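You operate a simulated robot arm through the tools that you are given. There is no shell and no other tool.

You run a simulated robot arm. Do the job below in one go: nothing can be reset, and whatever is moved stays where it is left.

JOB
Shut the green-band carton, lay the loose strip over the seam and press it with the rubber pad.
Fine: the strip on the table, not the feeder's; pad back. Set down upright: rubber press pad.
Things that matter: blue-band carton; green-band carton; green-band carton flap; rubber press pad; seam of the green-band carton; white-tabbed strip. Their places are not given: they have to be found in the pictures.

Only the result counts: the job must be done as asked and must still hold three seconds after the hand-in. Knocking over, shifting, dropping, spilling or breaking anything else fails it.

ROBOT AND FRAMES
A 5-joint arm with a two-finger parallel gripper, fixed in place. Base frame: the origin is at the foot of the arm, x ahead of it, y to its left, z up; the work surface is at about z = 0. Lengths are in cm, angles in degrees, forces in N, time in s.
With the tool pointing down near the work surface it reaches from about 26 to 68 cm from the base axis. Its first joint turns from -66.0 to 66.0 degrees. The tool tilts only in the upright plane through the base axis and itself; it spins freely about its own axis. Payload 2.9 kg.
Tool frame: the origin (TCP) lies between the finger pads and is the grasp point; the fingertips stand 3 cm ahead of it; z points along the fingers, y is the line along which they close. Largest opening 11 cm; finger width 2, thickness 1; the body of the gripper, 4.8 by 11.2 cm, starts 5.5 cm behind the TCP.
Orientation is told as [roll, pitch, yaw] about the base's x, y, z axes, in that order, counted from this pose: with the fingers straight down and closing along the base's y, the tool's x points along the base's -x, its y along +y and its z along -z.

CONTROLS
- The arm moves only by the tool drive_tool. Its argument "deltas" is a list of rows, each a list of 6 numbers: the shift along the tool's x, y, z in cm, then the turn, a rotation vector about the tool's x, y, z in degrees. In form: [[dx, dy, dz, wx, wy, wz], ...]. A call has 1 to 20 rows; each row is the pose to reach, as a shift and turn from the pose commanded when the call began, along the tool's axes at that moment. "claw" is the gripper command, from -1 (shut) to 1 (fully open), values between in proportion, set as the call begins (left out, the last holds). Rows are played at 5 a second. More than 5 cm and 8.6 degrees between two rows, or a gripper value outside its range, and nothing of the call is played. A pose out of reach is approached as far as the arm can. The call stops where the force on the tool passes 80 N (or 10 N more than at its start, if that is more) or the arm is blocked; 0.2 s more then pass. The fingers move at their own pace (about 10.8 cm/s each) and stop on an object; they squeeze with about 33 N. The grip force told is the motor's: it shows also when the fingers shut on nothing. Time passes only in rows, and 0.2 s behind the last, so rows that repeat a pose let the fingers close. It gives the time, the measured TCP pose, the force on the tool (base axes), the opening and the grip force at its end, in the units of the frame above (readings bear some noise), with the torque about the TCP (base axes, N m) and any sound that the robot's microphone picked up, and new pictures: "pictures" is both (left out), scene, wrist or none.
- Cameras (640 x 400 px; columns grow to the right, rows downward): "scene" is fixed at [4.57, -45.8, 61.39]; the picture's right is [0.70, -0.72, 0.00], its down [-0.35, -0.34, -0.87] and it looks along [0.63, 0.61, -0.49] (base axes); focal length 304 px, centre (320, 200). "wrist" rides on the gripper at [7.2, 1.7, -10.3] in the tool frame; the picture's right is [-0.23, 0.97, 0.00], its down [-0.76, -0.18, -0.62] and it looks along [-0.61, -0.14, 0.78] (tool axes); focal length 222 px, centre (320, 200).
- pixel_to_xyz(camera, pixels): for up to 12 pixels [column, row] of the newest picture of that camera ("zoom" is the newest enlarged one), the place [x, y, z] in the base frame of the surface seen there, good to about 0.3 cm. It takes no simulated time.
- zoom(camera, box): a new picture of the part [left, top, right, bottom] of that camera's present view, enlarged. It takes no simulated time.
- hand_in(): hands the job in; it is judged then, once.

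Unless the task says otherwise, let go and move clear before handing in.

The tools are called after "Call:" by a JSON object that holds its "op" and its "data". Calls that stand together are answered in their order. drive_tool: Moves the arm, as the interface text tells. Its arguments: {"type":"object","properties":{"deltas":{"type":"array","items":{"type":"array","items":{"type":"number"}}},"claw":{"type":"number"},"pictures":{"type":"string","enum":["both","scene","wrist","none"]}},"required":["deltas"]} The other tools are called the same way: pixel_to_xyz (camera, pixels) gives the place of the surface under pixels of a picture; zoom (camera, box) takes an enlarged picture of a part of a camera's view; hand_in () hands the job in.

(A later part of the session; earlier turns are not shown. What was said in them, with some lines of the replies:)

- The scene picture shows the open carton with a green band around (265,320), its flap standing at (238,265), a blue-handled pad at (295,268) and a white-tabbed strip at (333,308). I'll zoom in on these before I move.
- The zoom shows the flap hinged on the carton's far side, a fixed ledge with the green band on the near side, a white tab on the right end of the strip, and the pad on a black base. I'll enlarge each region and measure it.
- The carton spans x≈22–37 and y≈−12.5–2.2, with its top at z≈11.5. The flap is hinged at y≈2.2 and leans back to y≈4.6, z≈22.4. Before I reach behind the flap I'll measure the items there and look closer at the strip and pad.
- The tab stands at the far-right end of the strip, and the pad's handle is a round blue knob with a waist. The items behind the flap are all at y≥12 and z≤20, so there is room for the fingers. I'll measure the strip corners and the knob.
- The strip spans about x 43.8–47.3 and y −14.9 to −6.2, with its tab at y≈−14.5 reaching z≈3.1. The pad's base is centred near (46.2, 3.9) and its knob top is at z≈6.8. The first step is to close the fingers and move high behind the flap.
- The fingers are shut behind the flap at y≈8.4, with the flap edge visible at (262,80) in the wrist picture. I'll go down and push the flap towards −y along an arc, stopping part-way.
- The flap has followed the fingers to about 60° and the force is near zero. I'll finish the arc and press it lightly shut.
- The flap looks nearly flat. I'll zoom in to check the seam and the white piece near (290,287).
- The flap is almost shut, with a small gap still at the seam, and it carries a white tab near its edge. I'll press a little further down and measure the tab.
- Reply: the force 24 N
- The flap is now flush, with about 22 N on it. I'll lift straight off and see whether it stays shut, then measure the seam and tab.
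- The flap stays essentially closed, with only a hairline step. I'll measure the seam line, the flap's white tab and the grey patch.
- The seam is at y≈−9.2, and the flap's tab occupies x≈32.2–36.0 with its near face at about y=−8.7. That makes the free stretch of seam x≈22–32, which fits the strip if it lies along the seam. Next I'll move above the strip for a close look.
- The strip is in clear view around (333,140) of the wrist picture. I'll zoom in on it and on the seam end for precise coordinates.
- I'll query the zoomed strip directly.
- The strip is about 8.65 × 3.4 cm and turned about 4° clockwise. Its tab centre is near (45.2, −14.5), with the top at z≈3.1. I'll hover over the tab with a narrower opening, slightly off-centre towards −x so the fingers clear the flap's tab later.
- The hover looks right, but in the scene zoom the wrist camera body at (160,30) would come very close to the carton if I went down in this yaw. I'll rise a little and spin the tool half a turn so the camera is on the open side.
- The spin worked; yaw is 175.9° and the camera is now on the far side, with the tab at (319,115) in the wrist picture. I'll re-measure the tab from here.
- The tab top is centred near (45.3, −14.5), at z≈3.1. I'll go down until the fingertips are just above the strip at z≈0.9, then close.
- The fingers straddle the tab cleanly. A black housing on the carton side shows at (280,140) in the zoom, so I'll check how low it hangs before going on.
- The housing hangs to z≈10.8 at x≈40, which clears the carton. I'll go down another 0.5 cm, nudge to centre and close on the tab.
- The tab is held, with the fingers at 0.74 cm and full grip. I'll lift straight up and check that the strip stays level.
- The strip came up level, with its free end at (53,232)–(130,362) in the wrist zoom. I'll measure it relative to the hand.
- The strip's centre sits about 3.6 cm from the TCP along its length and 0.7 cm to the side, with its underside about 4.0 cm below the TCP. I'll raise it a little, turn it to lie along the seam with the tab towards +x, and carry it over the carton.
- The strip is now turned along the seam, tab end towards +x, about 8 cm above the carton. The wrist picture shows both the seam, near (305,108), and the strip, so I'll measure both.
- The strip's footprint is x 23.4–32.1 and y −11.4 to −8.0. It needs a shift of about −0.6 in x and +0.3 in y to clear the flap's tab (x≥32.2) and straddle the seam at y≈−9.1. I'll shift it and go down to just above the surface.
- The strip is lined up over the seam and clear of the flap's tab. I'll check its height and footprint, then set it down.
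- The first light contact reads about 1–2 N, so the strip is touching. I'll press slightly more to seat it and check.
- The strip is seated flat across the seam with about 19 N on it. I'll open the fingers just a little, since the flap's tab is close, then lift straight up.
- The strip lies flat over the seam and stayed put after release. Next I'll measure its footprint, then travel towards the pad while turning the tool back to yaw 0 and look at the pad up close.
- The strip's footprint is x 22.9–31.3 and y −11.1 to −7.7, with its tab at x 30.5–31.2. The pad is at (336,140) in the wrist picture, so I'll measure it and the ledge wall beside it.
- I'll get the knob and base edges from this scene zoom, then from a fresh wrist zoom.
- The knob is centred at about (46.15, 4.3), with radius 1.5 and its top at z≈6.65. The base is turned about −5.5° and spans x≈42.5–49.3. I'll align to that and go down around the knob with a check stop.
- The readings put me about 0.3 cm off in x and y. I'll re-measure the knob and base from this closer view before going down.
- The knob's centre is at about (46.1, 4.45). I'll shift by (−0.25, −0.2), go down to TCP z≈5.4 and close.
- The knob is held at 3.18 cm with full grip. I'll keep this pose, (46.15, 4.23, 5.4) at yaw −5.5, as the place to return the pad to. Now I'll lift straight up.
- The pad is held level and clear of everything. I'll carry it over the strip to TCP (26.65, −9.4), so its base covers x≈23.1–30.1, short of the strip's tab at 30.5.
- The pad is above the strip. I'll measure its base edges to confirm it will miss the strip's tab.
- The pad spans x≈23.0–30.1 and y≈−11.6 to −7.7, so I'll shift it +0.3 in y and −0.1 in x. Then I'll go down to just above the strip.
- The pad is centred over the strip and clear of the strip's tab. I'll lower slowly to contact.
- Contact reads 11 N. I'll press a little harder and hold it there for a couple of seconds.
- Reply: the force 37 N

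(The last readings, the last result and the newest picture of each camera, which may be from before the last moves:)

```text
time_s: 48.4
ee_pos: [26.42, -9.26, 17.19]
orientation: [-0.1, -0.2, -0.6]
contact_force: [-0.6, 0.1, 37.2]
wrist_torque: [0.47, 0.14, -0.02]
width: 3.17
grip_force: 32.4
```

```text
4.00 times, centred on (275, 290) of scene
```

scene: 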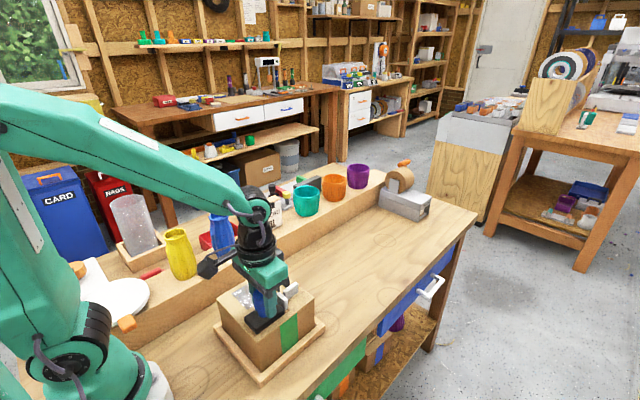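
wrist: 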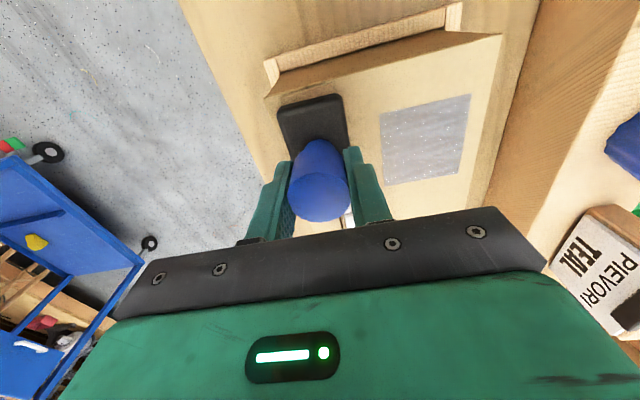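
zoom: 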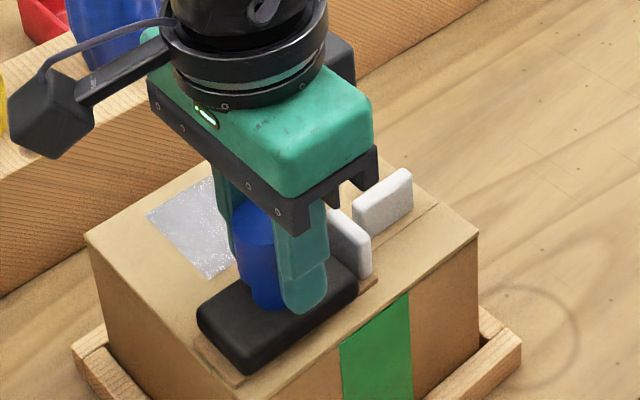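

37 N was held with the pad flat on the strip. I'll hold it one second more, then lift slowly and check that the strip stays down.

Call:
{"op": "drive_tool", "data": {"deltas": [[0, 0, 0, 0, 0, 0], [0, 0, 0, 0, 0, 0], [0, 0, 0, 0, 0, 0], [0, 0, 0, 0, 0, 0], [0, 0, 0, 0, 0, 0], [0, 0, -0.2, 0, 0, 0], [0, 0, -0.5, 0, 0, 0], [0, 0, -1.2, 0, 0, 0], [0, 0, -2.5, 0, 0, 0], [0, 0, -4.5, 0, 0, 0], [0, 0, -6.25, 0, 0, 0], [0, 0, -6.25, 0, 0, 0]]}}

Call:
{"op": "zoom", "data": {"camera": "scene", "box": [215, 240, 335, 340]}}

```text
time_s: 51.0
ee_pos: [26.4, -9.25, 23.36]
orientation: [-0.1, 0.0, -0.5]
contact_force: [-0.3, -0.5, -0.7]
wrist_torque: [0.01, -0.02, 0.02]
width: 3.17
grip_force: 32.9
```

scene: 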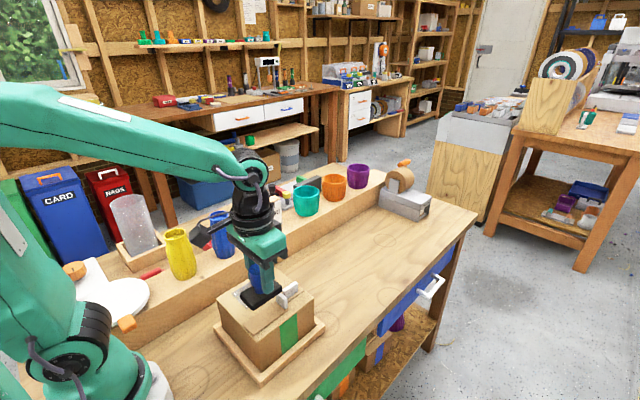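
wrist: 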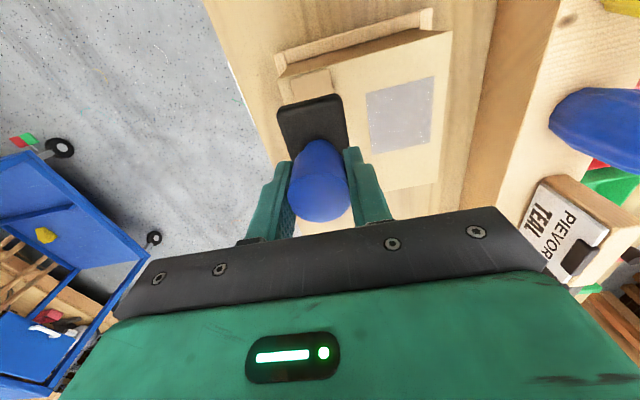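

```text
4.00 times, centred on (275, 290) of scene
```

zoom: 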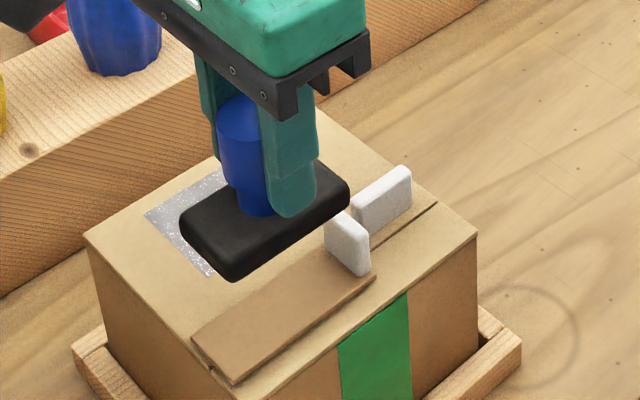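

All four white dots on the strip have gone, so the press took, and the strip stayed flat. I'll carry the pad back above its original spot, restoring yaw −5.5.

Call:
{"op": "drive_tool", "data": {"deltas": [[-2.1, 1.5, -0.2, 0, 0, 0.6], [-4.3, 3.0, -0.2, 0, 0, 1.2], [-6.5, 4.5, -0.2, 0, 0, 1.8], [-8.7, 6, -0.2, 0, 0, 2.4], [-10.9, 7.5, -0.2, 0, 0, 3], [-13.1, 9, -0.2, 0, 0, 3.6], [-15.3, 10.5, -0.2, 0, 0, 4.2], [-17.5, 12, -0.2, 0, 0, 4.6], [-19.48, 13.47, -0.2, 0, 0, 5], [-19.48, 13.47, -0.2, 0, 0, 5], [-19.48, 13.47, -0.2, 0, 0, 5]]}}

Call:
{"op": "drive_tool", "data": {"deltas": [[0, 0, 3, 0, 0, 0], [0, 0, 6, 0, 0, 0], [0, 0, 9, 0, 0, 0], [0, 0, 12, 0, 0, 0], [0, 0, 14.5, 0, 0, 0], [0, 0, 16, 0, 0, 0], [0, 0, 17, 0, 0, 0], [0, 0, 17, 0, 0, 0]]}}

Call:
{"op": "zoom", "data": {"camera": "scene", "box": [255, 220, 345, 290]}}

```text
time_s: 53.4
ee_pos: [46.03, 3.97, 23.51]
orientation: [0.0, 0.0, -5.5]
contact_force: [-0.6, -1.2, -1.1]
wrist_torque: [-0.02, -0.01, 0.0]
width: 3.19
grip_force: 32.8
```

scene: 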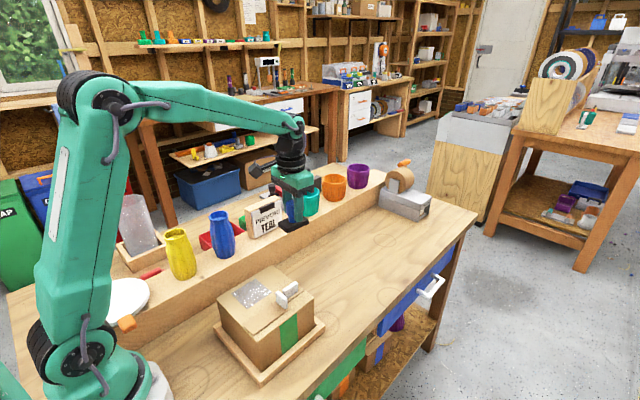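
wrist: 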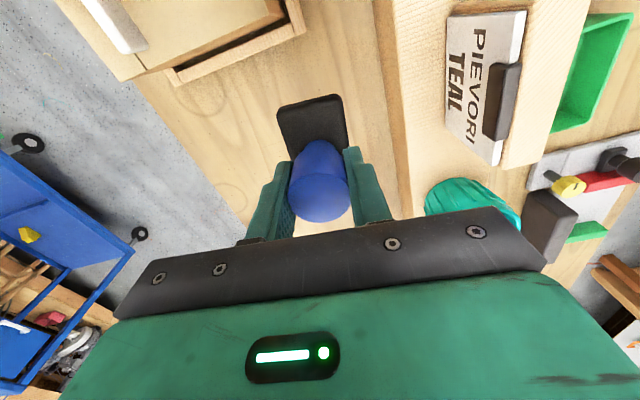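

```text
time_s: 55.2
ee_pos: [46.06, 4.33, 6.46]
orientation: [0.0, 0.0, -5.5]
contact_force: [0.0, -0.8, -1.9]
wrist_torque: [0.02, -0.03, 0.02]
width: 3.18
grip_force: 32.6
```

scene: 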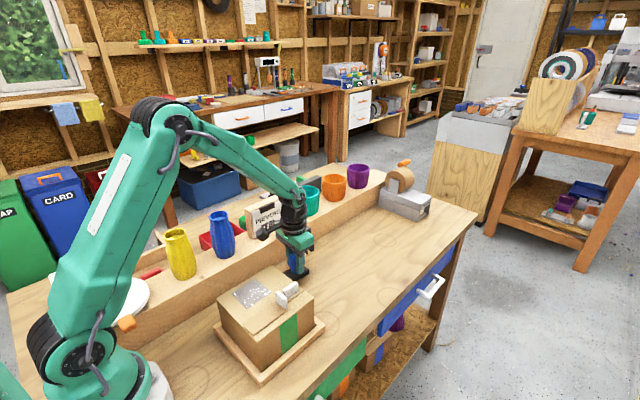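
wrist: 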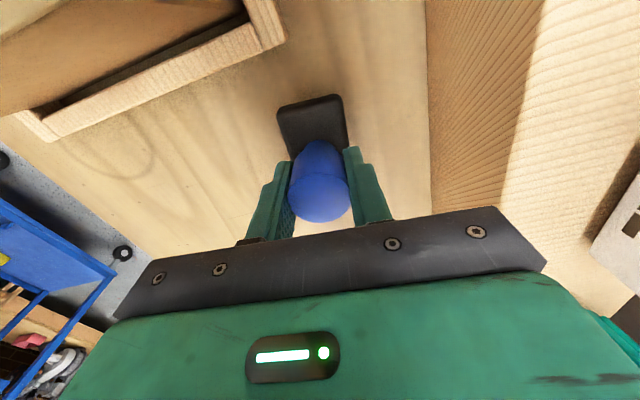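

```text
5.71 times, centred on (300, 255) of scene
```

zoom: 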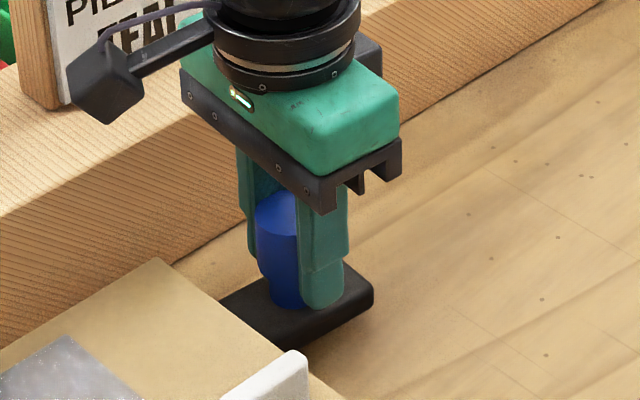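

The pad is about 1 cm above its original place, as the scene zoom shows. I'll lower it gently until it touches the table.

Call:
{"op": "drive_tool", "data": {"deltas": [[0, 0, 0.4, 0, 0, 0], [0, 0, 0.7, 0, 0, 0], [0, 0, 0.9, 0, 0, 0], [0, 0, 1.0, 0, 0, 0], [0, 0, 1.0, 0, 0, 0]]}}

Call:
{"op": "zoom", "data": {"camera": "scene", "box": [255, 220, 345, 290]}}

```text
time_s: 56.4
ee_pos: [46.04, 4.05, 5.44]
orientation: [0.0, -0.1, -5.4]
contact_force: [0.1, -0.4, -0.6]
wrist_torque: [-0.04, -0.06, 0.0]
width: 3.19
grip_force: 33.2
```

scene: 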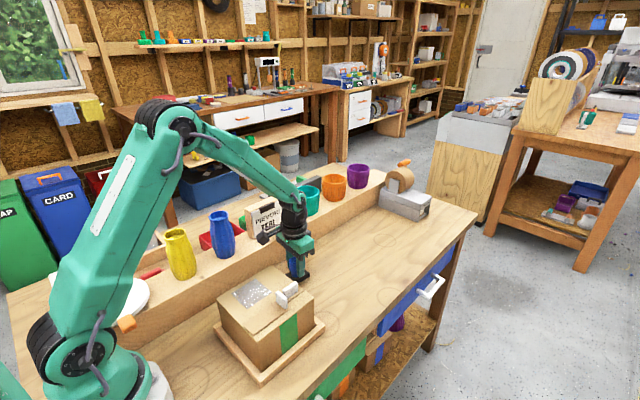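
wrist: 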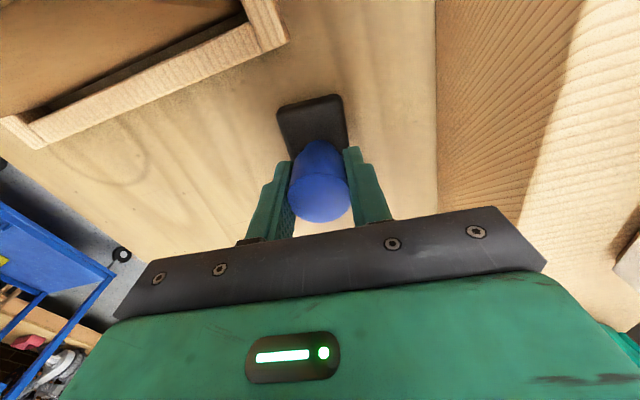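

```text
5.71 times, centred on (300, 255) of scene
```

zoom: 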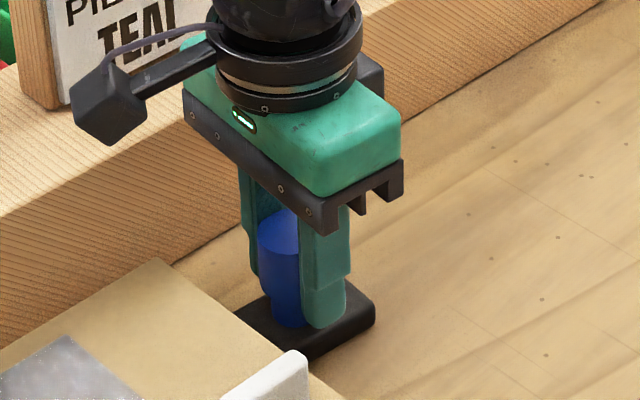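

The view matches the one at the original grasp and the force is near zero. I'll go 0.1 cm lower to be sure it rests on the table, then open.

Call:
{"op": "drive_tool", "data": {"deltas": [[0, 0, 0.06, 0, 0, 0], [0, 0, 0.12, 0, 0, 0], [0, 0, 0.12, 0, 0, 0]], "pictures": "none"}}

```text
time_s: 57.2
ee_pos: [46.03, 4.03, 5.28]
orientation: [0.0, 0.1, -5.5]
contact_force: [-5.2, 2.4, 12.0]
wrist_torque: [0.11, -0.12, 0.03]
width: 3.17
grip_force: 32.7
```

Contact with the table reads 12 N. I'll ease off slightly and open the fingers, then lift straight up.

Call:
{"op": "drive_tool", "data": {"deltas": [[0, 0, -0.08, 0, 0, 0], [0, 0, -0.08, 0, 0, 0]], "pictures": "none"}}

Call:
{"op": "drive_tool", "data": {"deltas": [[0, 0, 0, 0, 0, 0], [0, 0, 0, 0, 0, 0], [0, 0, 0, 0, 0, 0], [0, 0, -1, 0, 0, 0], [0, 0, -3, 0, 0, 0], [0, 0, -6, 0, 0, 0], [0, 0, -10, 0, 0, 0], [0, 0, -14, 0, 0, 0], [0, 0, -18, 0, 0, 0], [0, 0, -18, 0, 0, 0]], "claw": 0.0}}

Call:
{"op": "zoom", "data": {"camera": "scene", "box": [205, 235, 335, 335]}}

Call:
{"op": "zoom", "data": {"camera": "wrist", "box": [200, 0, 440, 190]}}

```text
time_s: 57.8
ee_pos: [45.99, 4.04, 5.43]
orientation: [0.1, 0.1, -5.5]
contact_force: [0.5, 0.3, -0.7]
wrist_torque: [0.03, -0.03, 0.0]
width: 3.17
grip_force: 32.5
```

```text
time_s: 60.0
ee_pos: [46.09, 3.68, 23.74]
orientation: [0.0, 0.0, -5.5]
contact_force: [0.6, 0.2, 0.4]
wrist_torque: [0.0, 0.0, 0.0]
width: 5.51
grip_force: 0.1
```

scene: 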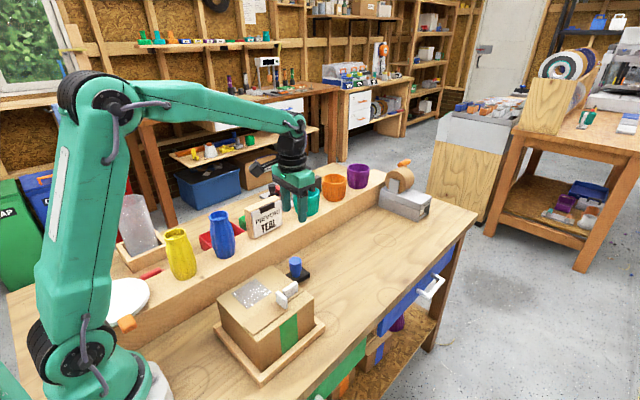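
wrist: 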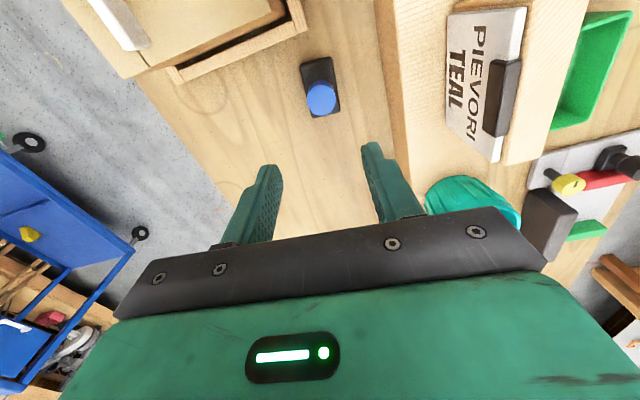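

```text
4.00 times, centred on (270, 285) of scene
```

zoom: 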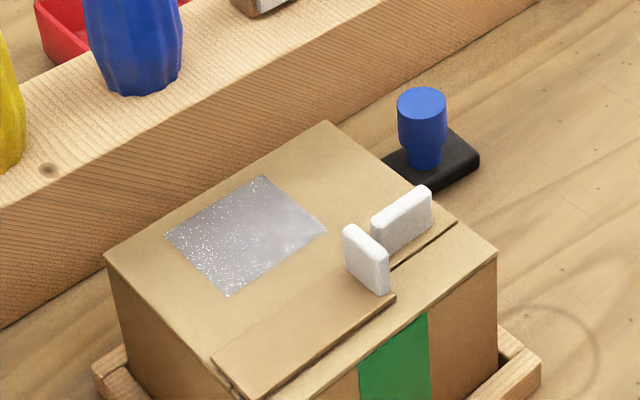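

```text
2.11 times, centred on (320, 95) of wrist
```

zoom: 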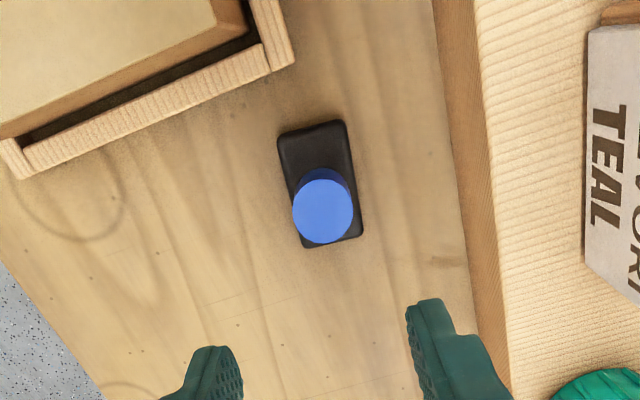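

The pad stands upright on its base and the strip lies flat on the closed carton. Last, I'll check where the pad, strip and flap are.

Call:
{"op": "pixel_to_xyz", "data": {"camera": "scene", "pixels": [[295, 260], [290, 259], [300, 259], [295, 256.5], [308, 273], [224, 325], [253, 333], [301, 302], [270, 300], [303, 291], [315, 298], [272, 268]]}}

Call:
{"op": "zoom", "data": {"camera": "scene", "box": [245, 270, 325, 325]}}

```text
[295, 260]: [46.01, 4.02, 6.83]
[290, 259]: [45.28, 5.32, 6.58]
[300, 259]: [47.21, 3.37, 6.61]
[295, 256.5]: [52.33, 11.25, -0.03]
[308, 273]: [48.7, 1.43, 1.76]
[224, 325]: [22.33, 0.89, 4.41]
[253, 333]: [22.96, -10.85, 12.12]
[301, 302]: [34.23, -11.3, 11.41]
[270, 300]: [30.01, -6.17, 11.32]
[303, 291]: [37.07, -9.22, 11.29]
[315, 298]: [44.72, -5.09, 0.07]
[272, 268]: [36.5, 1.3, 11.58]
```

```text
7.27 times, centred on (285, 298) of scene
```

zoom: 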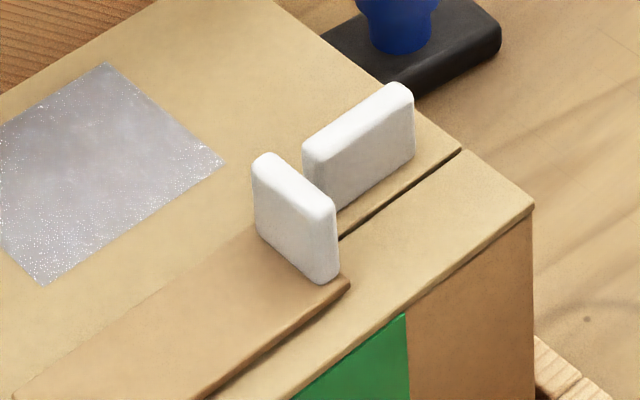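

The checks agree: the flap is flush at z≈11.4, the strip lies flat over the seam with its dots gone, and the pad is upright within about 0.3 cm of where it started. The gripper is empty and clear, so I'll hand in.

Call:
{"op": "hand_in", "data": {}}

```text
The job is handed in.
```

The green-band carton is shut, the loose strip is over the seam and pressed, and the pad is back in its place. The job is handed in, but no verdict has come back.

- **Carton:** the flap closed flush at about z = 11.4 and stayed shut once the arm let go.
- **Strip:** it is the one from the table, laid lengthwise along the seam with its white tab towards +x. It covers x ≈ 22.9–31.3, about 2.5 cm off the middle of the seam, because the flap's own white tab blocks a centred position.
- **Press:** I pressed the pad flat on the strip with about 37 N for about two seconds. The strip's four white dots disappeared and it stayed flat when the pad lifted.
- **Pad:** it stands upright within about 0.3 cm of where it started.

I chose to lay the strip along the seam rather than across it, since the job did not say which. I saw nothing else move, and the blue-band carton was not touched.
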